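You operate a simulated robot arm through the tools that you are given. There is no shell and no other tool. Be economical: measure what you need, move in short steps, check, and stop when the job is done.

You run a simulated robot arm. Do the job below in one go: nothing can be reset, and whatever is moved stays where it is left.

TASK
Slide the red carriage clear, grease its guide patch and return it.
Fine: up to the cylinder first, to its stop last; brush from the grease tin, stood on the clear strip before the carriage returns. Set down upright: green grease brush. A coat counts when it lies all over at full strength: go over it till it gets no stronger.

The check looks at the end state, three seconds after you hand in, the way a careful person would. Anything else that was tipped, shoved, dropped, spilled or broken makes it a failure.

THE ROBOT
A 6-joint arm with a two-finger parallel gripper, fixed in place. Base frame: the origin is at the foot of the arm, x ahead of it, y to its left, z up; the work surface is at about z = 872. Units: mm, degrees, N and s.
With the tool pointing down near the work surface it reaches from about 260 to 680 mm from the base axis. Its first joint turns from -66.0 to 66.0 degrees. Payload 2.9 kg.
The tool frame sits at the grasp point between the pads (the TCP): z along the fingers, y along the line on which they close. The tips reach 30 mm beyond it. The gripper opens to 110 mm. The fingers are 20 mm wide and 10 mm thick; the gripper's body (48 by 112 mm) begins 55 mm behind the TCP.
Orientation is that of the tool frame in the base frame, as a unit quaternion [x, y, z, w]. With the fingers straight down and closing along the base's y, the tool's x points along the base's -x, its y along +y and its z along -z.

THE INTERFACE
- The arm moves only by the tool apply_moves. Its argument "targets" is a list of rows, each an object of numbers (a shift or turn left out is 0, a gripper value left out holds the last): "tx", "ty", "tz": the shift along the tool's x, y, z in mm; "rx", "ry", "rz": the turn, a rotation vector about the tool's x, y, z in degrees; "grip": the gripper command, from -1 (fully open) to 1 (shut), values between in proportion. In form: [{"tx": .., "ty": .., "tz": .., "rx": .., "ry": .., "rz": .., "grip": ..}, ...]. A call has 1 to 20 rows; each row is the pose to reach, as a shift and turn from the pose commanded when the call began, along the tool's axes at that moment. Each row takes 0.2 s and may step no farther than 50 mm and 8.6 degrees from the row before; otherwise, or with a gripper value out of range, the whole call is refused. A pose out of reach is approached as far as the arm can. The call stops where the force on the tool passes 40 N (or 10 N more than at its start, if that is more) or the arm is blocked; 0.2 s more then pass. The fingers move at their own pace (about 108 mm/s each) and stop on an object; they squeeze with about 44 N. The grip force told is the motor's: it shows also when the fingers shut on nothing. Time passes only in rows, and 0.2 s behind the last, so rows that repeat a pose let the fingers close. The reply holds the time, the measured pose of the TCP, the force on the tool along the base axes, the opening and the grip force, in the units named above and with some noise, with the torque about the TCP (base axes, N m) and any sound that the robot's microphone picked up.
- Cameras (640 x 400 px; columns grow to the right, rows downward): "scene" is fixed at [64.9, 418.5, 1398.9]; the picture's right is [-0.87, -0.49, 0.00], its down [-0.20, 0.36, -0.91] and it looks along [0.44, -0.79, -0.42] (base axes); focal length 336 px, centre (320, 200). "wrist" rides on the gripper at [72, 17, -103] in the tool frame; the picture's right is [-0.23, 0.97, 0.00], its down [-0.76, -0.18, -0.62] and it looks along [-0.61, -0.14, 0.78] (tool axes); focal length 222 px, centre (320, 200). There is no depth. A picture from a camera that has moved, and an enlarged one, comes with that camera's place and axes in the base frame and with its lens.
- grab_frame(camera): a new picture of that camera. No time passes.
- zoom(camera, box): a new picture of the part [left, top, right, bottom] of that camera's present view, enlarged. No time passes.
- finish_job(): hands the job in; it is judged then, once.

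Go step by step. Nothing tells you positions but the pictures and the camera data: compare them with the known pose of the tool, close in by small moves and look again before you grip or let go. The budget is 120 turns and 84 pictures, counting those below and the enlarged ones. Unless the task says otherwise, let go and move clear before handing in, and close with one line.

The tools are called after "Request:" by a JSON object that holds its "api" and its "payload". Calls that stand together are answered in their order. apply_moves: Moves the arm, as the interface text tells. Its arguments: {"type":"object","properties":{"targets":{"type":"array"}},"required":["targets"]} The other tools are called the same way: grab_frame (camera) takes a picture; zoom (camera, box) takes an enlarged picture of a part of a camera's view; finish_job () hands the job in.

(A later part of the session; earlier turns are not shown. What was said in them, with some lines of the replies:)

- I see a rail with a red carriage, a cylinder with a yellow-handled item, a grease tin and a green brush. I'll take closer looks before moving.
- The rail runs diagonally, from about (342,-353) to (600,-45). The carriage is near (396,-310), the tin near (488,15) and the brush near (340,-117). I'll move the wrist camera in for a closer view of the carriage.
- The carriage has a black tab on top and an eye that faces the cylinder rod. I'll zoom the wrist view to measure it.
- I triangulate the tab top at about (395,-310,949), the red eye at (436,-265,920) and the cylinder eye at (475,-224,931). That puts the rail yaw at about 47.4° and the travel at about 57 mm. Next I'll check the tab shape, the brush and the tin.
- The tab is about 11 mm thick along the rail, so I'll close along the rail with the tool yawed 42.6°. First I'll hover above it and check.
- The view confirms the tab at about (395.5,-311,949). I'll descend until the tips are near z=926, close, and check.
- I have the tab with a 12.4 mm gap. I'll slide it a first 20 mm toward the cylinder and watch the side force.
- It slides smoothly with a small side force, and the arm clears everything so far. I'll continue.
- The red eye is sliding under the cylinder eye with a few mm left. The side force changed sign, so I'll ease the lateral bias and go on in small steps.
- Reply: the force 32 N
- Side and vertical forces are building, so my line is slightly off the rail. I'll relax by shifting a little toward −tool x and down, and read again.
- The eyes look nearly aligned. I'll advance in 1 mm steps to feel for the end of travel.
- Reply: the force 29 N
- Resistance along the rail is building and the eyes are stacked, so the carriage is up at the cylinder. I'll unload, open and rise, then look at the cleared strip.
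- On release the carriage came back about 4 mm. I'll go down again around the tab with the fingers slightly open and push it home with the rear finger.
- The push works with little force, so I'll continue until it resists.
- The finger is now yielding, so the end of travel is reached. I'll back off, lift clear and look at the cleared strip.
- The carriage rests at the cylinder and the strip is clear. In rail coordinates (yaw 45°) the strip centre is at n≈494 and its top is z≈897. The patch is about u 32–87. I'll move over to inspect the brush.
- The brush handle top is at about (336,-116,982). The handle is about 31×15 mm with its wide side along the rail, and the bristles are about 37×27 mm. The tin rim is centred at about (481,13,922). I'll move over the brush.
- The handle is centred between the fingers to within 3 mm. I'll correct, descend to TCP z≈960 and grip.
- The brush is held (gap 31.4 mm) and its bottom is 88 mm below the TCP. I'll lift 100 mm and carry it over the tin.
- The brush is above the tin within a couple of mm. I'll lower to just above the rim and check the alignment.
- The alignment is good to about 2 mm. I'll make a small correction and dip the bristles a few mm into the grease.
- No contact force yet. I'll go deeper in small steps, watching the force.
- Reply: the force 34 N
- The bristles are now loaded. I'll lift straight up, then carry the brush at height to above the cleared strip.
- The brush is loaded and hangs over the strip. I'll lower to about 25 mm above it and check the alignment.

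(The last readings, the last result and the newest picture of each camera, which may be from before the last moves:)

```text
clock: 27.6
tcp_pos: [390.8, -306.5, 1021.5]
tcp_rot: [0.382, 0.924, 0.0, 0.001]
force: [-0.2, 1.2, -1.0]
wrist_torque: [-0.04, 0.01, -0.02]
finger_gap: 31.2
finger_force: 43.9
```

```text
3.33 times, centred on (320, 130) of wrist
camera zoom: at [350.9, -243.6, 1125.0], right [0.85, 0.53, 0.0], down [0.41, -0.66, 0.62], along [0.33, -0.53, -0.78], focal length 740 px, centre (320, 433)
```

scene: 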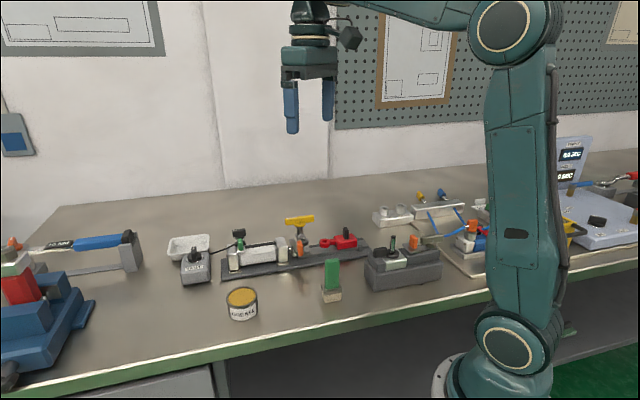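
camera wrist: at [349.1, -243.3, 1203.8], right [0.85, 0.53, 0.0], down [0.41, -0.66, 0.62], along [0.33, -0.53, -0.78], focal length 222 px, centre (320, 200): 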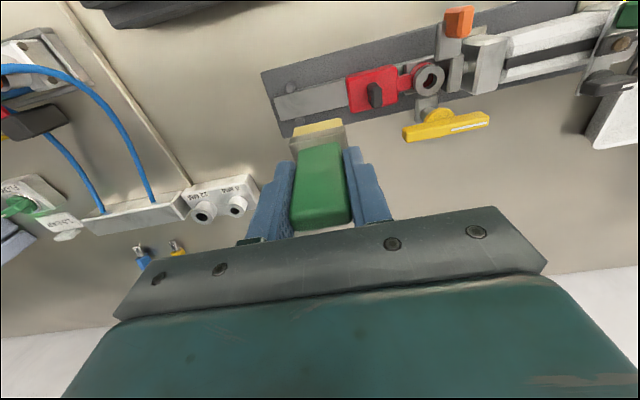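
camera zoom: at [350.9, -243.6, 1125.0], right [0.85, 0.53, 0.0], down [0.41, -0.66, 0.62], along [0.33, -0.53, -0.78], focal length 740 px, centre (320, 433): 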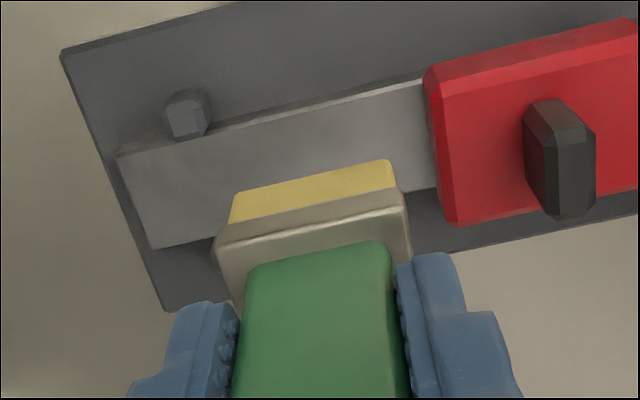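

The bristles are about 37×17 mm and the strip is 31 mm wide, so I'll need passes at a few n offsets. I'm lowering gently into contact.

Request:
{"api": "apply_moves", "payload": {"targets": [{"tz": 20}, {"tz": 30}, {"tz": 33}, {"tz": 34.5}, {"tz": 36}, {"tz": 36}]}}

Request:
{"api": "zoom", "payload": {"camera": "scene", "box": [300, 200, 380, 260]}}

```text
clock: 29.0
tcp_pos: [392.5, -308.3, 986.6]
tcp_rot: [0.383, 0.924, 0.0, 0.0]
force: [0.1, 0.6, -1.1]
wrist_torque: [0.0, 0.02, 0.02]
finger_gap: 31.7
finger_force: 44.2
```

```text
6.67 times, centred on (340, 230) of scene
camera zoom: at [64.9, 418.5, 1398.9], right [-0.87, -0.49, 0.0], down [-0.2, 0.36, -0.91], along [0.44, -0.79, -0.42], focal length 2241 px, centre (187, 0)
```

zoom: 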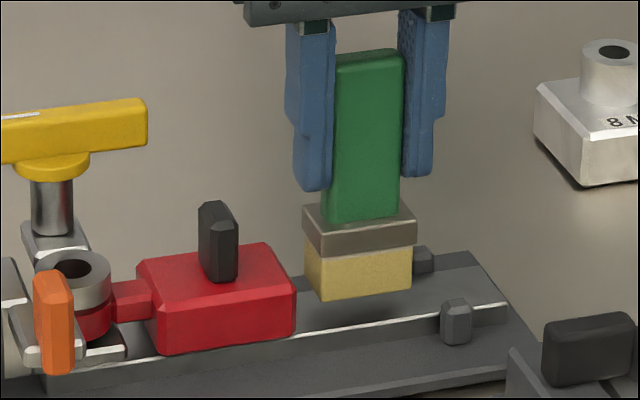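

Request:
{"api": "apply_moves", "payload": {"targets": [{"tz": 1}, {"tz": 2}, {"tz": 2}]}}

```text
clock: 29.8
tcp_pos: [391.5, -309.3, 985.3]
tcp_rot: [0.382, 0.924, 0.0, 0.0]
force: [0.2, 0.3, -1.2]
wrist_torque: [0.03, -0.04, 0.03]
finger_gap: 31.4
finger_force: 44.3
```

Request:
{"api": "apply_moves", "payload": {"targets": [{"tz": 1}, {"tz": 2}, {"tz": 2}]}}

```text
clock: 30.6
tcp_pos: [390.7, -308.8, 983.7]
tcp_rot: [0.383, 0.924, 0.0, 0.0]
force: [0.0, -0.3, -0.8]
wrist_torque: [-0.01, -0.01, 0.01]
finger_gap: 31.7
finger_force: 43.7
```

Request:
{"api": "apply_moves", "payload": {"targets": [{"tz": 1}, {"tz": 2}, {"tz": 2}]}}

Request:
{"api": "zoom", "payload": {"camera": "scene", "box": [310, 210, 370, 255]}}

```text
clock: 31.4
tcp_pos: [391.0, -308.5, 982.0]
tcp_rot: [0.383, 0.924, 0.0, 0.001]
force: [-0.3, -0.2, -2.0]
wrist_torque: [-0.03, 0.04, 0.02]
finger_gap: 31.5
finger_force: 44.0
```

```text
8.89 times, centred on (340, 232) of scene
camera zoom: at [64.9, 418.5, 1398.9], right [-0.87, -0.49, 0.0], down [-0.2, 0.36, -0.91], along [0.44, -0.79, -0.42], focal length 2987 px, centre (142, -89)
```

zoom: 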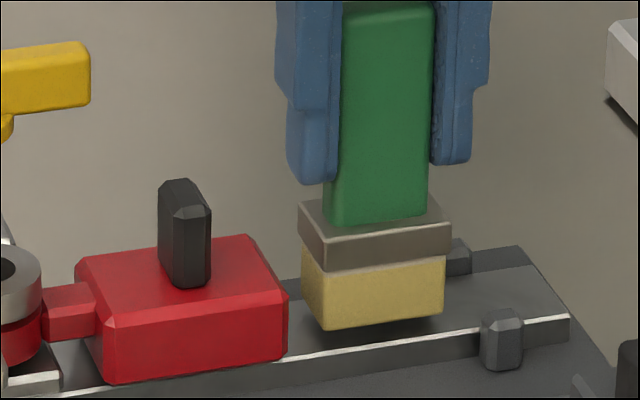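

Very close now, with a contact shadow visible. I'll go on lowering 1 mm at a time.

Request:
{"api": "apply_moves", "payload": {"targets": [{"tz": 1}, {"tz": 2}, {"tz": 3}, {"tz": 3}]}}

```text
clock: 32.4
tcp_pos: [390.8, -306.7, 979.3]
tcp_rot: [0.383, 0.924, 0.0, 0.0]
force: [0.4, -1.8, -1.3]
wrist_torque: [0.01, 0.01, 0.0]
finger_gap: 31.6
finger_force: 44.2
```

Request:
{"api": "apply_moves", "payload": {"targets": [{"tz": 1}, {"tz": 2}, {"tz": 2}]}}

Request:
{"api": "zoom", "payload": {"camera": "scene", "box": [310, 210, 370, 255]}}

```text
clock: 33.2
tcp_pos: [391.2, -307.7, 978.5]
tcp_rot: [0.383, 0.924, 0.0, 0.002]
force: [-4.3, 2.1, 16.5]
wrist_torque: [0.06, 0.13, -0.02]
finger_gap: 31.6
finger_force: 44.4
```

```text
8.89 times, centred on (340, 232) of scene
camera zoom: at [64.6, 418.8, 1398.8], right [-0.87, -0.49, 0.0], down [-0.2, 0.36, -0.91], along [0.45, -0.79, -0.42], focal length 2987 px, centre (142, -89)
```

zoom: 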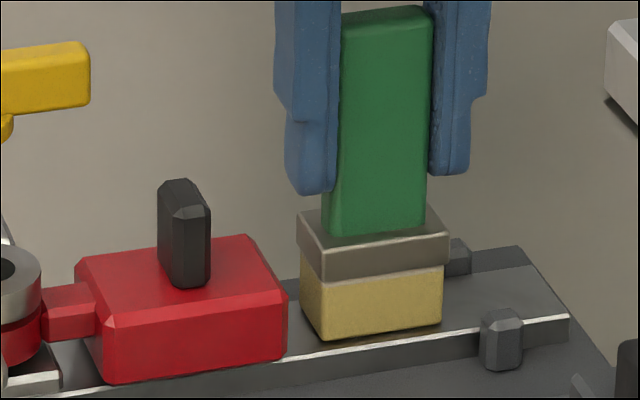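

Contact is made at about 16 N. The strip top is therefore near z≈890. I'll ease slightly and make gentle strokes over the patch, then look.

Request:
{"api": "apply_moves", "payload": {"targets": [{"tz": -0.3}, {"tz": -0.3, "tx": 4}, {"tz": -0.3, "tx": 8}, {"tz": -0.3, "tx": 10}, {"tz": -0.3, "tx": 6}, {"tz": -0.3, "tx": 2}, {"tz": -0.3, "tx": -2}, {"tz": -0.3, "tx": -6}, {"tz": -0.3, "tx": -2}, {"tz": -0.3, "tx": 0}]}}

Request:
{"api": "zoom", "payload": {"camera": "scene", "box": [310, 210, 370, 255]}}

```text
clock: 35.4
tcp_pos: [391.4, -309.4, 977.5]
tcp_rot: [0.384, 0.923, -0.001, 0.003]
force: [3.9, -5.7, 18.8]
wrist_torque: [-0.47, -0.49, -0.01]
finger_gap: 31.7
finger_force: 43.4
```

```text
8.89 times, centred on (340, 232) of scene
camera zoom: at [64.8, 418.6, 1398.9], right [-0.87, -0.49, 0.0], down [-0.2, 0.36, -0.91], along [0.44, -0.79, -0.42], focal length 2987 px, centre (142, -89)
```

zoom: 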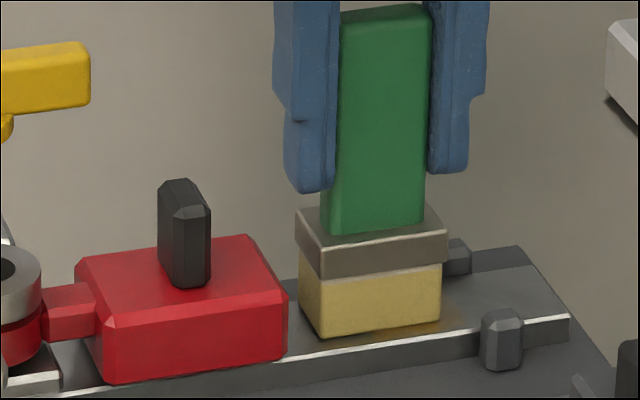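

A faint tint appears beside the brush. I'll run a fuller pattern in both directions.

Request:
{"api": "apply_moves", "payload": {"targets": [{"tx": 5}, {"tx": 9}, {"tx": 9, "ty": -4}, {"tx": 9, "ty": -7}, {"tx": 9, "ty": -2}, {"tx": 9, "ty": 4}, {"tx": 9, "ty": 9}, {"tx": 4, "ty": 9}, {"tx": 0, "ty": 9}, {"tx": 0, "ty": 4}, {"tx": 0, "ty": -2}, {"tx": 0, "ty": -7}, {"tx": -4, "ty": -7}, {"tx": -7, "ty": -7}, {"tx": -7, "ty": -2}, {"tx": -7, "ty": 4}, {"tx": -7, "ty": 9}, {"tx": -3, "ty": 5}, {"tx": 0, "ty": 0}]}}

Request:
{"api": "apply_moves", "payload": {"targets": [{"tz": -30}, {"tz": -60}, {"tz": -100}]}}

Request:
{"api": "zoom", "payload": {"camera": "scene", "box": [320, 220, 370, 255]}}

Request:
{"api": "zoom", "payload": {"camera": "wrist", "box": [250, 50, 410, 160]}}

```text
clock: 39.4
tcp_pos: [392.2, -307.7, 977.0]
tcp_rot: [0.382, 0.924, -0.001, 0.002]
force: [4.7, 2.5, 12.7]
wrist_torque: [0.05, -0.47, 0.07]
finger_gap: 31.4
finger_force: 43.6
```

```text
clock: 40.2
tcp_pos: [391.3, -308.2, 1076.9]
tcp_rot: [0.382, 0.924, 0.0, -0.001]
force: [0.3, -0.6, -2.0]
wrist_torque: [-0.01, 0.04, -0.03]
finger_gap: 31.5
finger_force: 44.3
```

```text
11.43 times, centred on (345, 238) of scene
camera zoom: at [64.9, 418.5, 1398.9], right [-0.87, -0.49, 0.0], down [-0.2, 0.36, -0.91], along [0.44, -0.79, -0.42], focal length 3841 px, centre (34, -229)
```

zoom: 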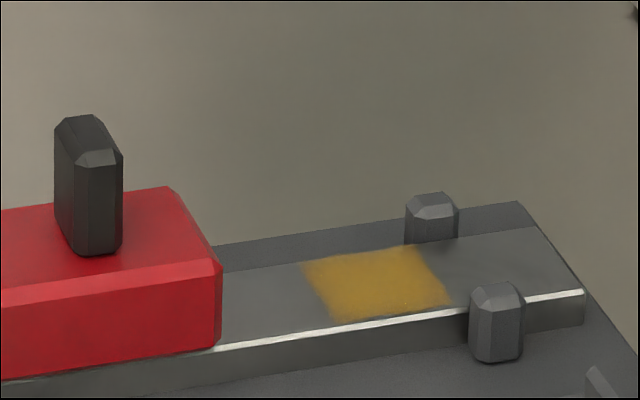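

```text
3.64 times, centred on (330, 105) of wrist
camera zoom: at [351.8, -244.2, 1180.1], right [0.85, 0.53, 0.0], down [0.41, -0.66, 0.62], along [0.33, -0.53, -0.78], focal length 808 px, centre (284, 546)
```

zoom: 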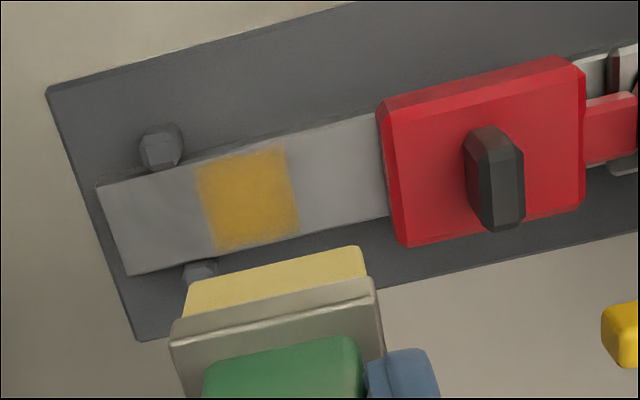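

The grease shows a patch at about u 32–62 across the strip. Next I'll do more passes, including going in between the posts to see whether the patch extends farther.

Request:
{"api": "apply_moves", "payload": {"targets": [{"ty": -8, "tz": 40}, {"ty": -8, "tz": 80}, {"ty": -8, "tz": 96}, {"ty": -8, "tz": 99}, {"ty": -8, "tz": 100.3}, {"ty": -8, "tz": 100.3, "tx": 4}, {"ty": -8, "tz": 100.3, "tx": 9}, {"ty": -8, "tz": 100.3, "tx": 4}, {"ty": -8, "tz": 100.3, "tx": 0}, {"ty": -8, "tz": 100.3, "tx": -4}, {"ty": -8, "tz": 100.3, "tx": -7}, {"ty": -8, "tz": 100.3, "tx": -3}, {"ty": -8, "tz": 100.3, "tx": 1}, {"ty": -13, "tz": 100.3, "tx": 1}, {"ty": -18, "tz": 100.3, "tx": 1}, {"ty": -13, "tz": 100.3, "tx": 1}, {"ty": -8, "tz": 100.3, "tx": 1}]}}

Request:
{"api": "zoom", "payload": {"camera": "scene", "box": [320, 210, 370, 255]}}

```text
clock: 43.8
tcp_pos: [384.8, -312.5, 975.9]
tcp_rot: [0.385, 0.923, -0.002, 0.002]
force: [-6.0, -4.8, 18.8]
wrist_torque: [-0.46, 0.19, -0.09]
finger_gap: 31.4
finger_force: 44.0
```

```text
8.89 times, centred on (345, 232) of scene
camera zoom: at [64.6, 418.6, 1398.9], right [-0.87, -0.49, 0.0], down [-0.2, 0.36, -0.91], along [0.45, -0.79, -0.42], focal length 2987 px, centre (98, -89)
```

zoom: 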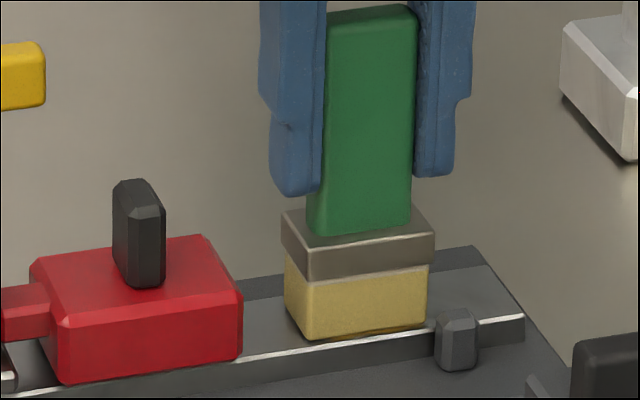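

Request:
{"api": "apply_moves", "payload": {"targets": [{"tz": -30}, {"tz": -65}, {"tz": -100}]}}

Request:
{"api": "zoom", "payload": {"camera": "wrist", "box": [260, 60, 370, 140]}}

Request:
{"api": "zoom", "payload": {"camera": "scene", "box": [330, 222, 370, 252]}}

```text
clock: 44.6
tcp_pos: [386.3, -313.0, 1076.5]
tcp_rot: [0.383, 0.924, 0.0, 0.0]
force: [-0.7, -0.6, 0.1]
wrist_torque: [-0.01, 0.0, 0.01]
finger_gap: 31.4
finger_force: 43.8
```

```text
5.00 times, centred on (315, 100) of wrist
camera zoom: at [345.0, -249.0, 1178.8], right [0.85, 0.53, 0.0], down [0.41, -0.66, 0.62], along [0.33, -0.53, -0.78], focal length 1111 px, centre (345, 700)
```

zoom: 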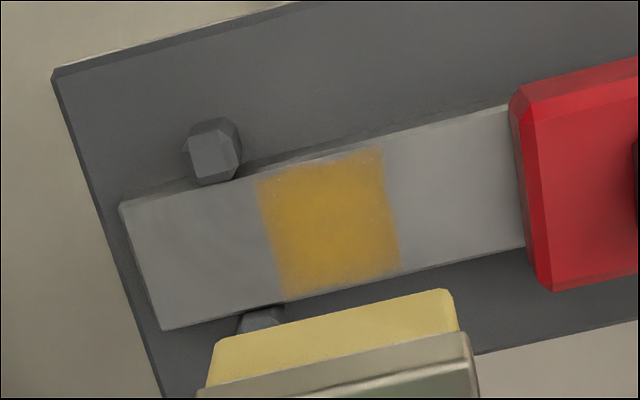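

```text
13.33 times, centred on (350, 237) of scene
camera zoom: at [64.9, 418.5, 1398.9], right [-0.87, -0.49, 0.0], down [-0.2, 0.36, -0.91], along [0.44, -0.79, -0.42], focal length 4481 px, centre (-80, -293)
```

zoom: 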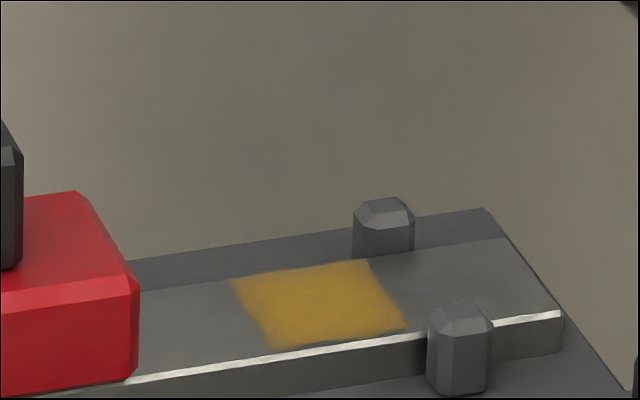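

The patch edges stayed put, so it is about 30×28 mm at u≈32–62. The colour is slightly stronger. I'll go over it with more passes.

Request:
{"api": "apply_moves", "payload": {"targets": [{"tz": 45}, {"tz": 90}, {"tz": 99}, {"tz": 100.2}, {"tz": 100.2, "tx": 5}, {"tz": 100.2, "tx": 9}, {"tz": 100.2, "tx": 4}, {"tz": 100.2, "tx": -1}, {"tz": 100.2, "tx": -5}, {"tz": 100.2, "tx": -9}, {"tz": 100.2, "tx": -5}, {"tz": 100.2, "tx": -1}, {"tz": 100.2, "tx": 4}, {"tz": 100.2, "tx": 9}, {"tz": 100.2, "tx": 4}, {"tz": 100.2, "tx": -1}, {"tz": 100.2, "tx": -5}, {"tz": 100.2, "tx": -9}, {"tz": 100.2, "tx": -4}, {"tz": 100.2, "tx": 0}]}}

Request:
{"api": "apply_moves", "payload": {"targets": [{"tz": 0, "ty": 5}, {"ty": 5, "tx": 5}, {"ty": 5, "tx": 9}, {"ty": 5, "tx": 4}, {"ty": 5, "tx": -1}, {"ty": 5, "tx": -5}, {"ty": 5, "tx": -9}, {"ty": 5, "tx": -4}, {"ty": 5, "tx": 0}, {"ty": 0, "tx": 0}, {"tz": -40}, {"tz": -80}, {"tz": -100}]}}

Request:
{"api": "zoom", "payload": {"camera": "wrist", "box": [260, 60, 370, 140]}}

Request:
{"api": "zoom", "payload": {"camera": "scene", "box": [330, 222, 370, 252]}}

```text
clock: 48.8
tcp_pos: [385.5, -313.1, 977.0]
tcp_rot: [0.383, 0.924, -0.002, 0.003]
force: [3.1, -5.8, 16.2]
wrist_torque: [-0.56, -0.49, 0.0]
finger_gap: 31.5
finger_force: 43.9
```

```text
clock: 51.6
tcp_pos: [385.0, -312.9, 1075.0]
tcp_rot: [0.382, 0.924, 0.0, 0.0]
force: [0.1, 0.1, -0.8]
wrist_torque: [-0.01, 0.02, 0.0]
finger_gap: 31.4
finger_force: 44.0
```

```text
5.00 times, centred on (315, 100) of wrist
camera zoom: at [344.9, -249.5, 1178.0], right [0.85, 0.53, 0.0], down [0.41, -0.66, 0.62], along [0.33, -0.53, -0.78], focal length 1111 px, centre (345, 700)
```

zoom: 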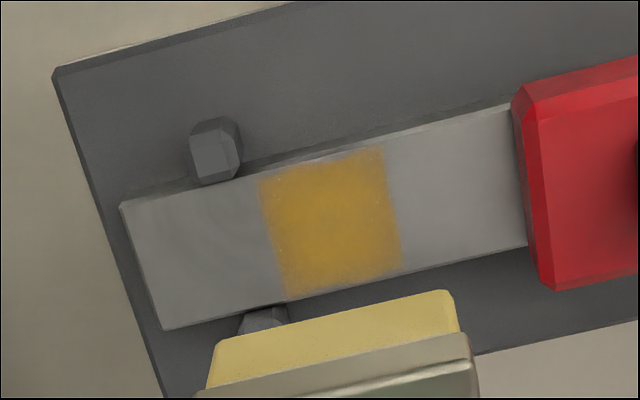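

```text
13.33 times, centred on (350, 237) of scene
camera zoom: at [64.9, 418.5, 1398.9], right [-0.87, -0.49, 0.0], down [-0.2, 0.36, -0.91], along [0.44, -0.79, -0.42], focal length 4481 px, centre (-80, -293)
```

zoom: 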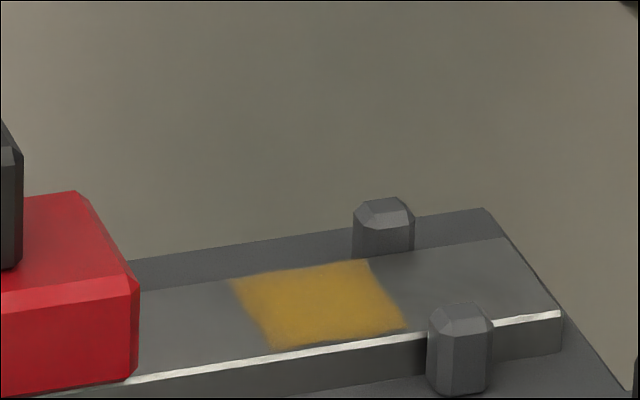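

The coat looks unchanged from the previous pass, which suggests full strength. I'll enlarge to check evenness and the edges.

Request:
{"api": "zoom", "payload": {"camera": "wrist", "box": [298, 80, 334, 124]}}

```text
9.09 times, centred on (316, 102) of wrist
camera zoom: at [344.9, -249.5, 1178.0], right [0.85, 0.53, 0.0], down [0.41, -0.66, 0.62], along [0.33, -0.53, -0.78], focal length 2019 px, centre (356, 1091)
```

zoom: 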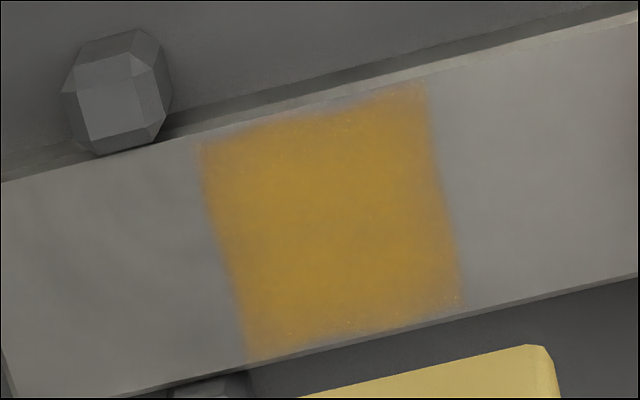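

The coverage is even. To be sure about strength I'll reload once and go over it again, then compare.

Request:
{"api": "apply_moves", "payload": {"targets": [{"tz": -28}, {"tx": 20, "ty": 37, "tz": -28}, {"tx": 40, "ty": 75, "tz": -28}, {"tx": 60, "ty": 112, "tz": -28}, {"tx": 80, "ty": 150, "tz": -28}, {"tx": 101, "ty": 188, "tz": -28}, {"tx": 121, "ty": 225, "tz": -28}, {"tx": 141, "ty": 263, "tz": -28}, {"tx": 161, "ty": 300, "tz": -28}, {"tx": 161, "ty": 300, "tz": -28}, {"tx": 161, "ty": 300, "tz": 10}, {"tx": 161, "ty": 300, "tz": 50}, {"tx": 161, "ty": 300, "tz": 50}]}}

Request:
{"api": "zoom", "payload": {"camera": "scene", "box": [210, 250, 290, 320]}}

```text
clock: 54.4
tcp_pos: [482.4, 12.0, 1023.7]
tcp_rot: [0.383, 0.924, 0.0, 0.001]
force: [0.4, 0.1, -1.7]
wrist_torque: [0.01, -0.03, 0.02]
finger_gap: 31.7
finger_force: 43.6
```

```text
5.71 times, centred on (250, 285) of scene
camera zoom: at [64.9, 418.5, 1398.9], right [-0.87, -0.49, 0.0], down [-0.2, 0.36, -0.91], along [0.44, -0.79, -0.42], focal length 1920 px, centre (720, -286)
```

zoom: 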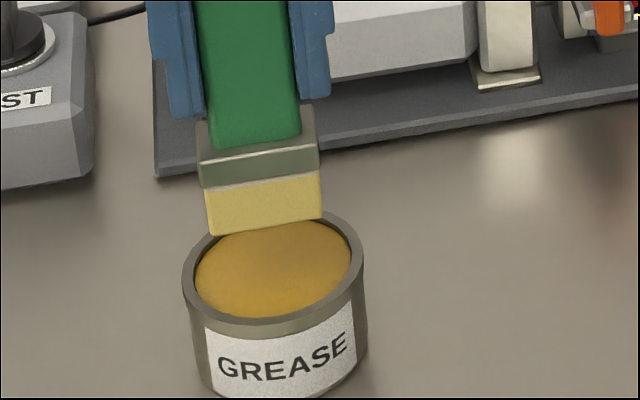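

Request:
{"api": "apply_moves", "payload": {"targets": [{"tx": 1, "ty": 1.5, "tz": 12}, {"tx": 1, "ty": 1.5, "tz": 22}, {"tx": 1, "ty": 1.5, "tz": 26}, {"tx": 1, "ty": 1.5, "tz": 28}, {"tx": 1, "ty": 1.5, "tz": 29.5}, {"tx": 1, "ty": 1.5, "tz": 29.5}]}}

Request:
{"api": "zoom", "payload": {"camera": "scene", "box": [210, 250, 290, 320]}}

```text
clock: 55.8
tcp_pos: [484.5, 15.3, 995.2]
tcp_rot: [0.382, 0.924, -0.001, 0.001]
force: [0.1, 0.6, -1.2]
wrist_torque: [-0.01, 0.02, -0.01]
finger_gap: 31.4
finger_force: 43.6
```

```text
5.71 times, centred on (250, 285) of scene
camera zoom: at [64.9, 418.5, 1398.9], right [-0.87, -0.49, 0.0], down [-0.2, 0.36, -0.91], along [0.44, -0.79, -0.42], focal length 1920 px, centre (720, -286)
```

zoom: 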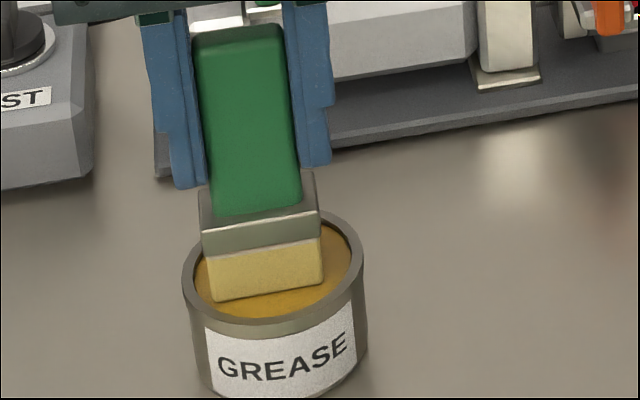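

Request:
{"api": "apply_moves", "payload": {"targets": [{"tz": 1}, {"tz": 2}, {"tz": 2.5}, {"tz": 2.5}]}}

```text
clock: 56.8
tcp_pos: [485.5, 15.4, 995.4]
tcp_rot: [0.382, 0.924, 0.0, 0.002]
force: [-5.4, 1.2, 19.4]
wrist_torque: [-0.11, 0.25, 0.0]
finger_gap: 31.3
finger_force: 44.2
```

Loaded again with 19 N contact. I'm returning along the same path to the strip.

Request:
{"api": "apply_moves", "payload": {"targets": [{"tz": -40}, {"tz": -80}, {"tz": -110}, {"tx": -20, "ty": -37, "tz": -110}, {"tx": -40, "ty": -75, "tz": -110}, {"tx": -60, "ty": -112, "tz": -110}, {"tx": -80, "ty": -150, "tz": -110}, {"tx": -101, "ty": -188, "tz": -110}, {"tx": -121, "ty": -225, "tz": -110}, {"tx": -141, "ty": -263, "tz": -110}, {"tx": -162, "ty": -301.5, "tz": -110}, {"tx": -162, "ty": -301.5, "tz": -82}, {"tx": -162, "ty": -301.5, "tz": -82}]}}

Request:
{"api": "apply_moves", "payload": {"targets": [{"tz": 45}, {"tz": 90}, {"tz": 99}, {"tz": 100.5}, {"tz": 100.5, "tx": 5}, {"tz": 100.5, "tx": 9}, {"tz": 100.5, "tx": 4}, {"tz": 100.5, "tx": -1}, {"tz": 100.5, "tx": -5}, {"tz": 100.5, "tx": -9}, {"tz": 100.5, "tx": -5}, {"tz": 100.5, "tx": -1}, {"tz": 100.5, "tx": 4}, {"tz": 100.5, "tx": 9}, {"tz": 100.5, "tx": 4, "ty": 2}, {"tz": 100.5, "tx": -1, "ty": 5}, {"tz": 100.5, "tx": -5, "ty": 5}, {"tz": 100.5, "tx": -9, "ty": 4}, {"tz": 100.5, "tx": -4, "ty": 2}, {"tz": 100.5, "tx": 0}]}}

Request:
{"api": "apply_moves", "payload": {"targets": [{"tx": 5}, {"tx": 9}, {"tx": 4}, {"tx": -1}, {"tx": -5}, {"tx": -9}, {"tx": -4}, {"tx": 0}, {"tz": -40}, {"tz": -80}, {"tz": -100}]}}

Request:
{"api": "zoom", "payload": {"camera": "wrist", "box": [298, 80, 334, 124]}}

Request:
{"api": "zoom", "payload": {"camera": "scene", "box": [330, 222, 370, 252]}}

```text
clock: 59.6
tcp_pos: [385.6, -312.4, 1075.6]
tcp_rot: [0.382, 0.924, 0.0, 0.0]
force: [-0.6, 0.7, -1.9]
wrist_torque: [0.03, -0.01, 0.0]
finger_gap: 31.6
finger_force: 44.0
```

```text
clock: 63.8
tcp_pos: [386.4, -312.2, 976.0]
tcp_rot: [0.383, 0.924, -0.002, 0.003]
force: [6.6, -2.4, 18.5]
wrist_torque: [-0.43, -0.69, 0.09]
finger_gap: 31.4
finger_force: 44.1
```

```text
clock: 66.2
tcp_pos: [384.6, -310.8, 1073.1]
tcp_rot: [0.382, 0.924, 0.0, 0.001]
force: [0.0, -0.8, -2.1]
wrist_torque: [0.06, -0.01, 0.01]
finger_gap: 31.5
finger_force: 44.0
```

```text
9.09 times, centred on (316, 102) of wrist
camera zoom: at [345.1, -247.3, 1177.1], right [0.85, 0.53, 0.0], down [0.41, -0.66, 0.62], along [0.33, -0.53, -0.78], focal length 2019 px, centre (356, 1091)
```

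zoom: 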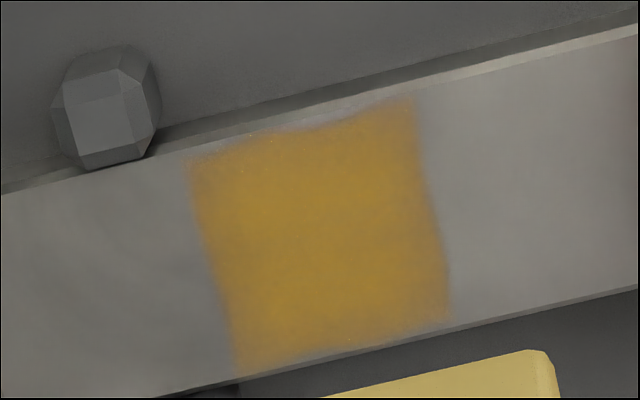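

```text
13.33 times, centred on (350, 237) of scene
camera zoom: at [64.9, 418.5, 1398.9], right [-0.87, -0.49, 0.0], down [-0.2, 0.36, -0.91], along [0.44, -0.79, -0.42], focal length 4481 px, centre (-80, -293)
```

zoom: 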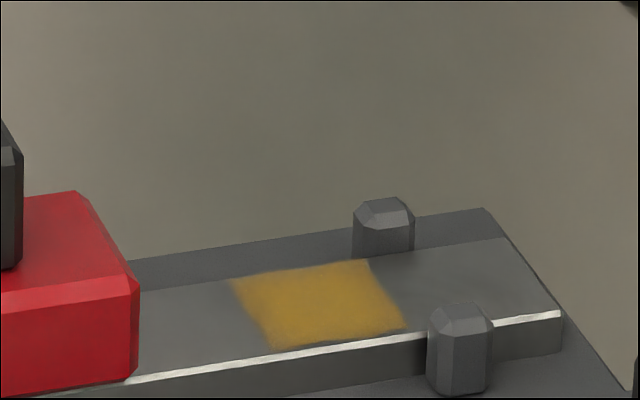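

There is no further change, so the coat is at full strength and even. Now I'll carry the brush back to its original spot.

Request:
{"api": "apply_moves", "payload": {"targets": [{"tz": -25}, {"tx": 35, "ty": 20, "tz": -25}, {"tx": 70, "ty": 41, "tz": -25}, {"tx": 105, "ty": 62, "tz": -25}, {"tx": 140, "ty": 82, "tz": -25}, {"tx": 174, "ty": 102.7, "tz": -25}, {"tx": 174, "ty": 102.7, "tz": 15}, {"tx": 174, "ty": 102.7, "tz": 60}, {"tx": 174, "ty": 102.7, "tz": 95}, {"tx": 174, "ty": 102.7, "tz": 95}]}}

Request:
{"api": "zoom", "payload": {"camera": "scene", "box": [280, 220, 380, 310]}}

```text
clock: 68.4
tcp_pos: [334.2, -116.5, 978.2]
tcp_rot: [0.382, 0.924, -0.001, 0.001]
force: [0.8, -0.2, -1.2]
wrist_torque: [0.02, -0.01, 0.02]
finger_gap: 31.4
finger_force: 44.2
```

```text
4.44 times, centred on (330, 265) of scene
camera zoom: at [64.9, 418.5, 1398.9], right [-0.87, -0.49, 0.0], down [-0.2, 0.36, -0.91], along [0.44, -0.79, -0.42], focal length 1494 px, centre (276, -89)
```

zoom: 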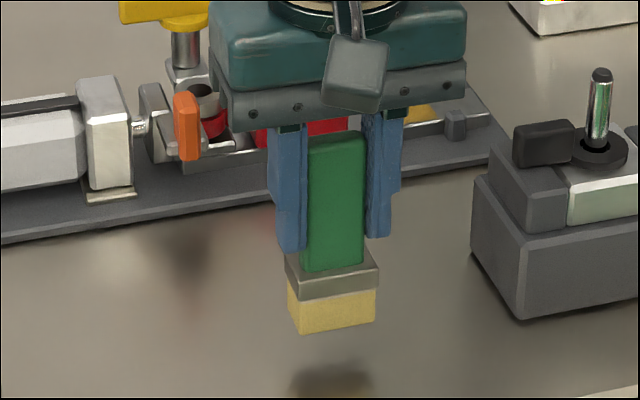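

Request:
{"api": "apply_moves", "payload": {"targets": [{"tz": 10}, {"tz": 15}, {"tz": 17}, {"tz": 18}, {"tz": 18}]}}

```text
clock: 69.6
tcp_pos: [333.6, -116.4, 960.6]
tcp_rot: [0.383, 0.924, 0.0, 0.0]
force: [1.1, 0.2, -0.7]
wrist_torque: [0.01, -0.02, 0.02]
finger_gap: 31.6
finger_force: 44.2
```

Request:
{"api": "apply_moves", "payload": {"targets": [{"tz": 1}, {"tz": 2}, {"tz": 2}]}}

Request:
{"api": "zoom", "payload": {"camera": "scene", "box": [300, 250, 360, 310]}}

```text
clock: 70.4
tcp_pos: [333.6, -116.9, 960.7]
tcp_rot: [0.383, 0.924, -0.001, 0.0]
force: [-0.2, 0.4, -1.0]
wrist_torque: [0.01, -0.03, -0.01]
finger_gap: 31.5
finger_force: 44.8
```

```text
6.67 times, centred on (330, 280) of scene
camera zoom: at [64.9, 418.5, 1398.9], right [-0.87, -0.49, 0.0], down [-0.2, 0.36, -0.91], along [0.44, -0.79, -0.42], focal length 2241 px, centre (253, -333)
```

zoom: 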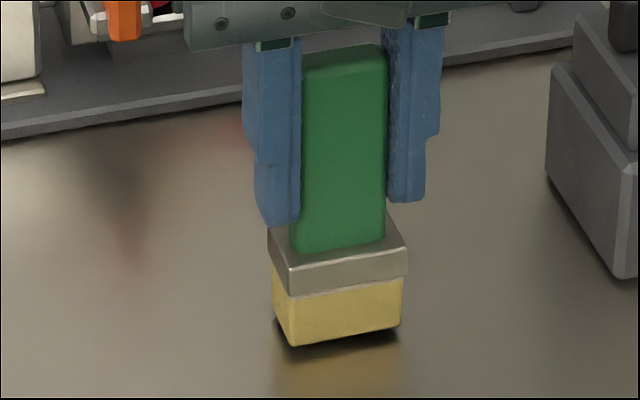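

Request:
{"api": "apply_moves", "payload": {"targets": [{"tz": 1}, {"tz": 2}, {"tz": 2}]}}

```text
clock: 71.2
tcp_pos: [334.8, -117.8, 957.6]
tcp_rot: [0.382, 0.924, -0.001, 0.0]
force: [-0.3, -0.3, -0.2]
wrist_torque: [-0.03, 0.01, -0.01]
finger_gap: 31.2
finger_force: 43.3
```

Request:
{"api": "apply_moves", "payload": {"targets": [{"tz": 1}, {"tz": 1.5}, {"tz": 1.5}]}}

Request:
{"api": "zoom", "payload": {"camera": "scene", "box": [300, 250, 360, 310]}}

Request:
{"api": "zoom", "payload": {"camera": "wrist", "box": [260, 70, 380, 220]}}

```text
clock: 72.0
tcp_pos: [334.4, -116.4, 956.8]
tcp_rot: [0.383, 0.924, 0.0, 0.001]
force: [-2.4, 0.8, 15.3]
wrist_torque: [-0.04, 0.06, -0.04]
finger_gap: 31.6
finger_force: 44.0
```

```text
6.67 times, centred on (330, 280) of scene
camera zoom: at [64.7, 418.6, 1398.9], right [-0.87, -0.49, 0.0], down [-0.2, 0.36, -0.91], along [0.45, -0.79, -0.42], focal length 2241 px, centre (253, -333)
```

zoom: 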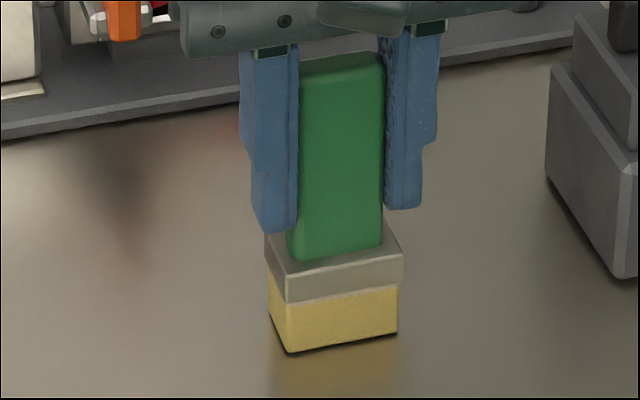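

```text
2.67 times, centred on (320, 145) of wrist
camera zoom: at [294.6, -53.3, 1060.2], right [0.85, 0.53, 0.0], down [0.41, -0.66, 0.62], along [0.33, -0.53, -0.78], focal length 592 px, centre (320, 347)
```

zoom: 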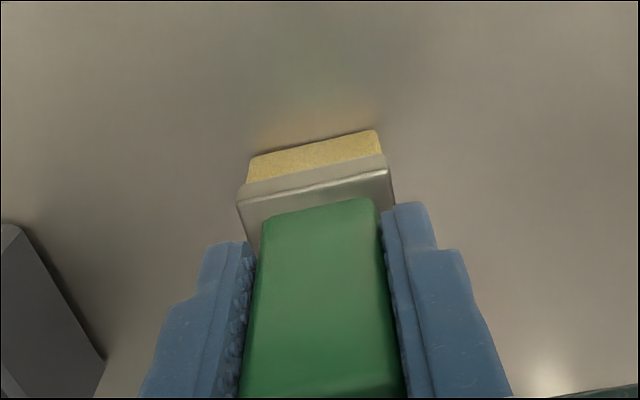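

The brush rests flat on the bench. I'll ease the load, open and rise straight up.

Request:
{"api": "apply_moves", "payload": {"targets": [{"tz": -0.7}, {"tz": -0.7, "grip": 0.35}, {"tz": -0.7, "grip": 0.2}, {"tz": -0.7, "grip": 0.0}, {"tz": -0.7, "grip": 0.0}, {"tz": -40, "grip": 0.0}, {"tz": -85, "grip": 0.0}, {"tz": -125, "grip": 0.0}]}}

Request:
{"api": "zoom", "payload": {"camera": "scene", "box": [300, 250, 360, 310]}}

```text
clock: 73.8
tcp_pos: [336.7, -116.3, 1081.2]
tcp_rot: [0.383, 0.924, -0.002, -0.001]
force: [-0.3, 0.4, 0.0]
wrist_torque: [-0.01, 0.0, -0.01]
finger_gap: 54.6
finger_force: 0.1
```

```text
6.67 times, centred on (330, 280) of scene
camera zoom: at [64.9, 418.5, 1398.9], right [-0.87, -0.49, 0.0], down [-0.2, 0.36, -0.91], along [0.44, -0.79, -0.42], focal length 2241 px, centre (253, -333)
```

zoom: 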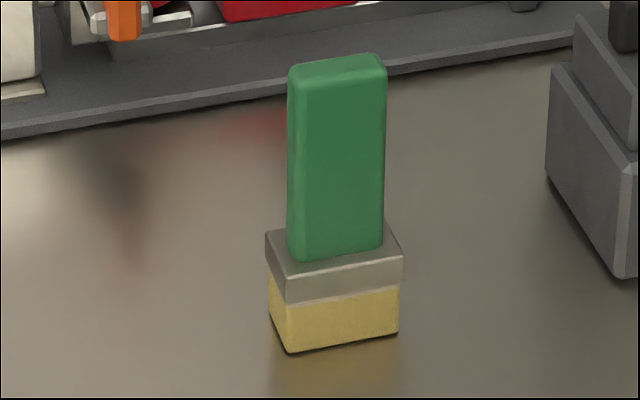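

The brush stands upright in its place. Now I'll go back over the carriage tab to return it.

Request:
{"api": "apply_moves", "payload": {"targets": [{"tx": -36, "ty": -7, "grip": 0.35}, {"tx": -72, "ty": -14, "grip": 0.35}, {"tx": -108, "ty": -21, "grip": 0.35}, {"tx": -144, "ty": -28, "grip": 0.35}, {"tx": -178.8, "ty": -33.4, "grip": 0.35}, {"tx": -178.8, "ty": -33.4, "tz": 40, "grip": 0.35}, {"tx": -178.8, "ty": -33.4, "tz": 75, "grip": 0.35}, {"tx": -178.8, "ty": -33.4, "tz": 75, "grip": 0.35}]}}

Request:
{"api": "zoom", "payload": {"camera": "scene", "box": [270, 180, 370, 260]}}

Request:
{"api": "grab_frame", "payload": {"camera": "wrist"}}

```text
clock: 75.6
tcp_pos: [438.6, -266.4, 1007.4]
tcp_rot: [0.383, 0.924, 0.0, 0.0]
force: [-0.9, -0.2, 0.5]
wrist_torque: [-0.01, -0.01, 0.0]
finger_gap: 35.5
finger_force: 0.1
```

```text
5.00 times, centred on (320, 220) of scene
camera zoom: at [64.9, 418.5, 1398.9], right [-0.87, -0.49, 0.0], down [-0.2, 0.36, -0.91], along [0.44, -0.79, -0.42], focal length 1680 px, centre (320, 100)
```

zoom: 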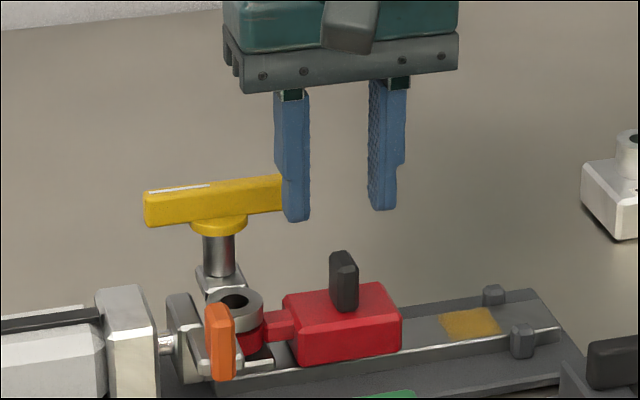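

```text
17 pictures are left
camera wrist: at [398.8, -203.2, 1110.3], right [0.85, 0.53, 0.0], down [0.41, -0.66, 0.62], along [0.33, -0.53, -0.78], focal length 222 px, centre (320, 200)
```

wrist: 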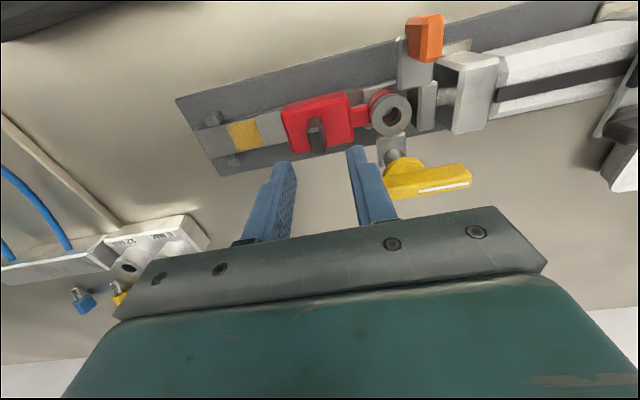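

The tab is between the fingers. I'll go down and push it back toward the stop with the cylinder-side finger.

Request:
{"api": "apply_moves", "payload": {"targets": [{"ty": -2, "tz": 25}, {"ty": -2, "tz": 45}, {"ty": -2, "tz": 51}, {"ty": -8, "tz": 51}, {"ty": -14, "tz": 51}, {"ty": -20, "tz": 51}, {"ty": -26, "tz": 51}, {"ty": -32, "tz": 51}, {"ty": -38, "tz": 51}, {"ty": -44, "tz": 51}, {"ty": -50, "tz": 51}, {"ty": -50, "tz": 51}]}}

Request:
{"api": "zoom", "payload": {"camera": "scene", "box": [290, 190, 380, 260]}}

```text
clock: 78.2
tcp_pos: [401.4, -302.3, 954.9]
tcp_rot: [0.382, 0.924, 0.0, 0.001]
force: [0.6, 1.9, -0.5]
wrist_torque: [0.03, -0.04, 0.03]
finger_gap: 36.5
finger_force: 1.3
```

```text
5.71 times, centred on (335, 225) of scene
camera zoom: at [65.0, 418.6, 1398.9], right [-0.87, -0.49, 0.0], down [-0.2, 0.36, -0.91], along [0.44, -0.79, -0.42], focal length 1920 px, centre (234, 57)
```

zoom: 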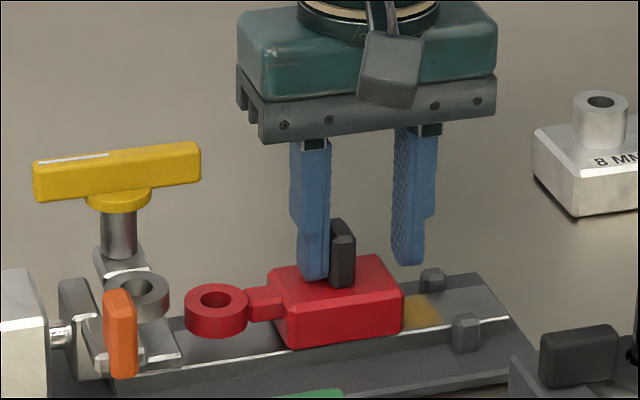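

It slides freely, with about 23 mm left. I'll push on to the stop.

Request:
{"api": "apply_moves", "payload": {"targets": [{"ty": -6}, {"ty": -12}, {"ty": -17}, {"ty": -20}, {"ty": -22}, {"ty": -24}, {"ty": -25}, {"ty": -25}]}}

Request:
{"api": "zoom", "payload": {"camera": "scene", "box": [310, 210, 370, 255]}}

```text
clock: 80.0
tcp_pos: [384.5, -320.4, 954.7]
tcp_rot: [0.383, 0.924, 0.0, 0.001]
force: [6.7, 4.9, -0.6]
wrist_torque: [-0.03, -0.14, -0.07]
finger_gap: 39.7
finger_force: 4.2
```

```text
8.89 times, centred on (340, 232) of scene
camera zoom: at [65.1, 418.7, 1398.9], right [-0.87, -0.49, 0.0], down [-0.2, 0.36, -0.91], along [0.44, -0.79, -0.42], focal length 2987 px, centre (142, -89)
```

zoom: 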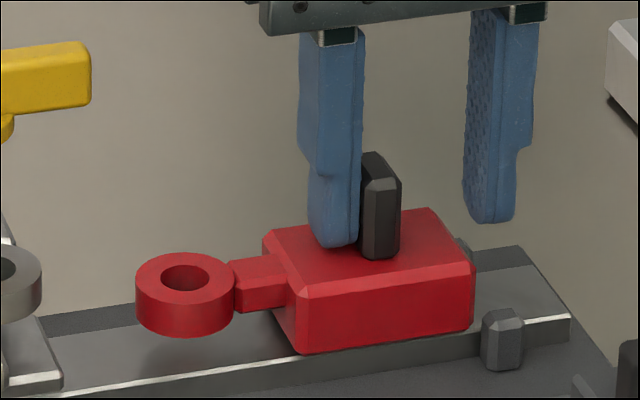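

The carriage is back at its original position against the posts and the finger is yielding. I'll give one last gentle nudge, then back off and lift.

Request:
{"api": "apply_moves", "payload": {"targets": [{"ty": -1.5}, {"ty": -1.5}, {"ty": 6}, {"ty": 10}, {"ty": 10, "tz": -40}, {"ty": 10, "tz": -85}, {"ty": 10, "tz": -130}, {"ty": 10, "tz": -175}]}}

Request:
{"api": "zoom", "payload": {"camera": "scene", "box": [325, 222, 365, 252]}}

Request:
{"api": "grab_frame", "payload": {"camera": "scene"}}

Request:
{"api": "zoom", "payload": {"camera": "wrist", "box": [260, 50, 440, 170]}}

```text
clock: 81.8
tcp_pos: [389.9, -313.4, 1131.2]
tcp_rot: [0.383, 0.924, 0.0, 0.0]
force: [-0.9, 0.2, -0.3]
wrist_torque: [0.01, 0.01, 0.03]
finger_gap: 35.7
finger_force: 0.0
```

```text
13.33 times, centred on (345, 237) of scene
camera zoom: at [64.9, 418.5, 1398.9], right [-0.87, -0.49, 0.0], down [-0.2, 0.36, -0.91], along [0.44, -0.79, -0.42], focal length 4481 px, centre (-13, -293)
```

zoom: 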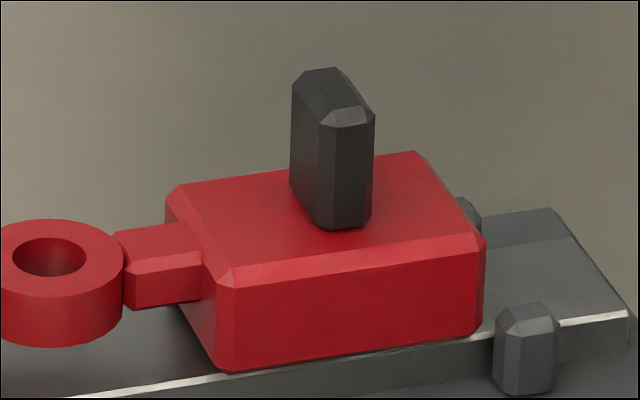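

```text
13 pictures are left
```

scene: 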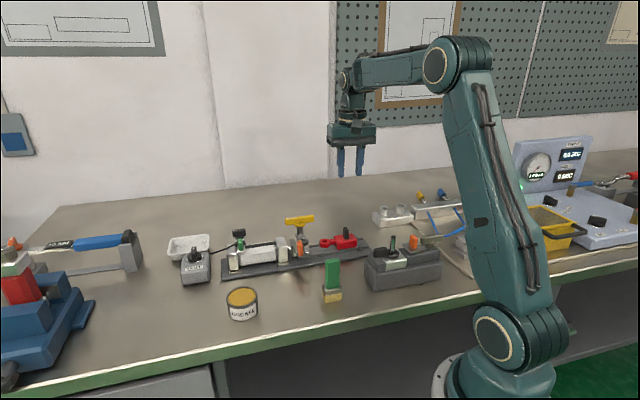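

```text
3.33 times, centred on (350, 110) of wrist
camera zoom: at [350.5, -250.1, 1233.8], right [0.85, 0.53, 0.0], down [0.41, -0.66, 0.62], along [0.33, -0.53, -0.78], focal length 740 px, centre (220, 500)
```

zoom: 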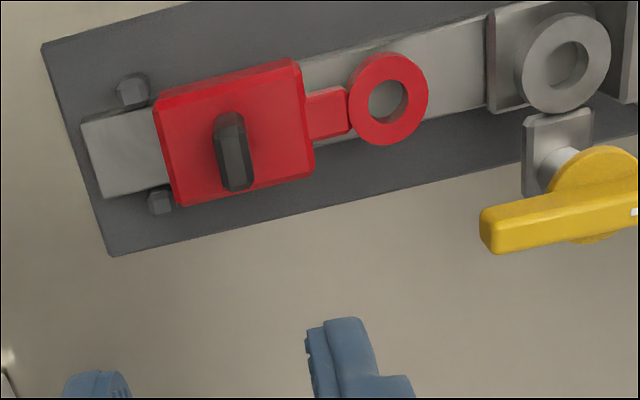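

The carriage is back exactly at its stop, the brush stands upright and everything else is as it was. I'm handing in.

Request:
{"api": "finish_job", "payload": {}}

```text
The job is handed in.
```

The red carriage was slid up to the cylinder, and its guide patch was greased all over until the coat got no stronger. The green brush was then stood upright in its original spot and the carriage pushed back to its stop.
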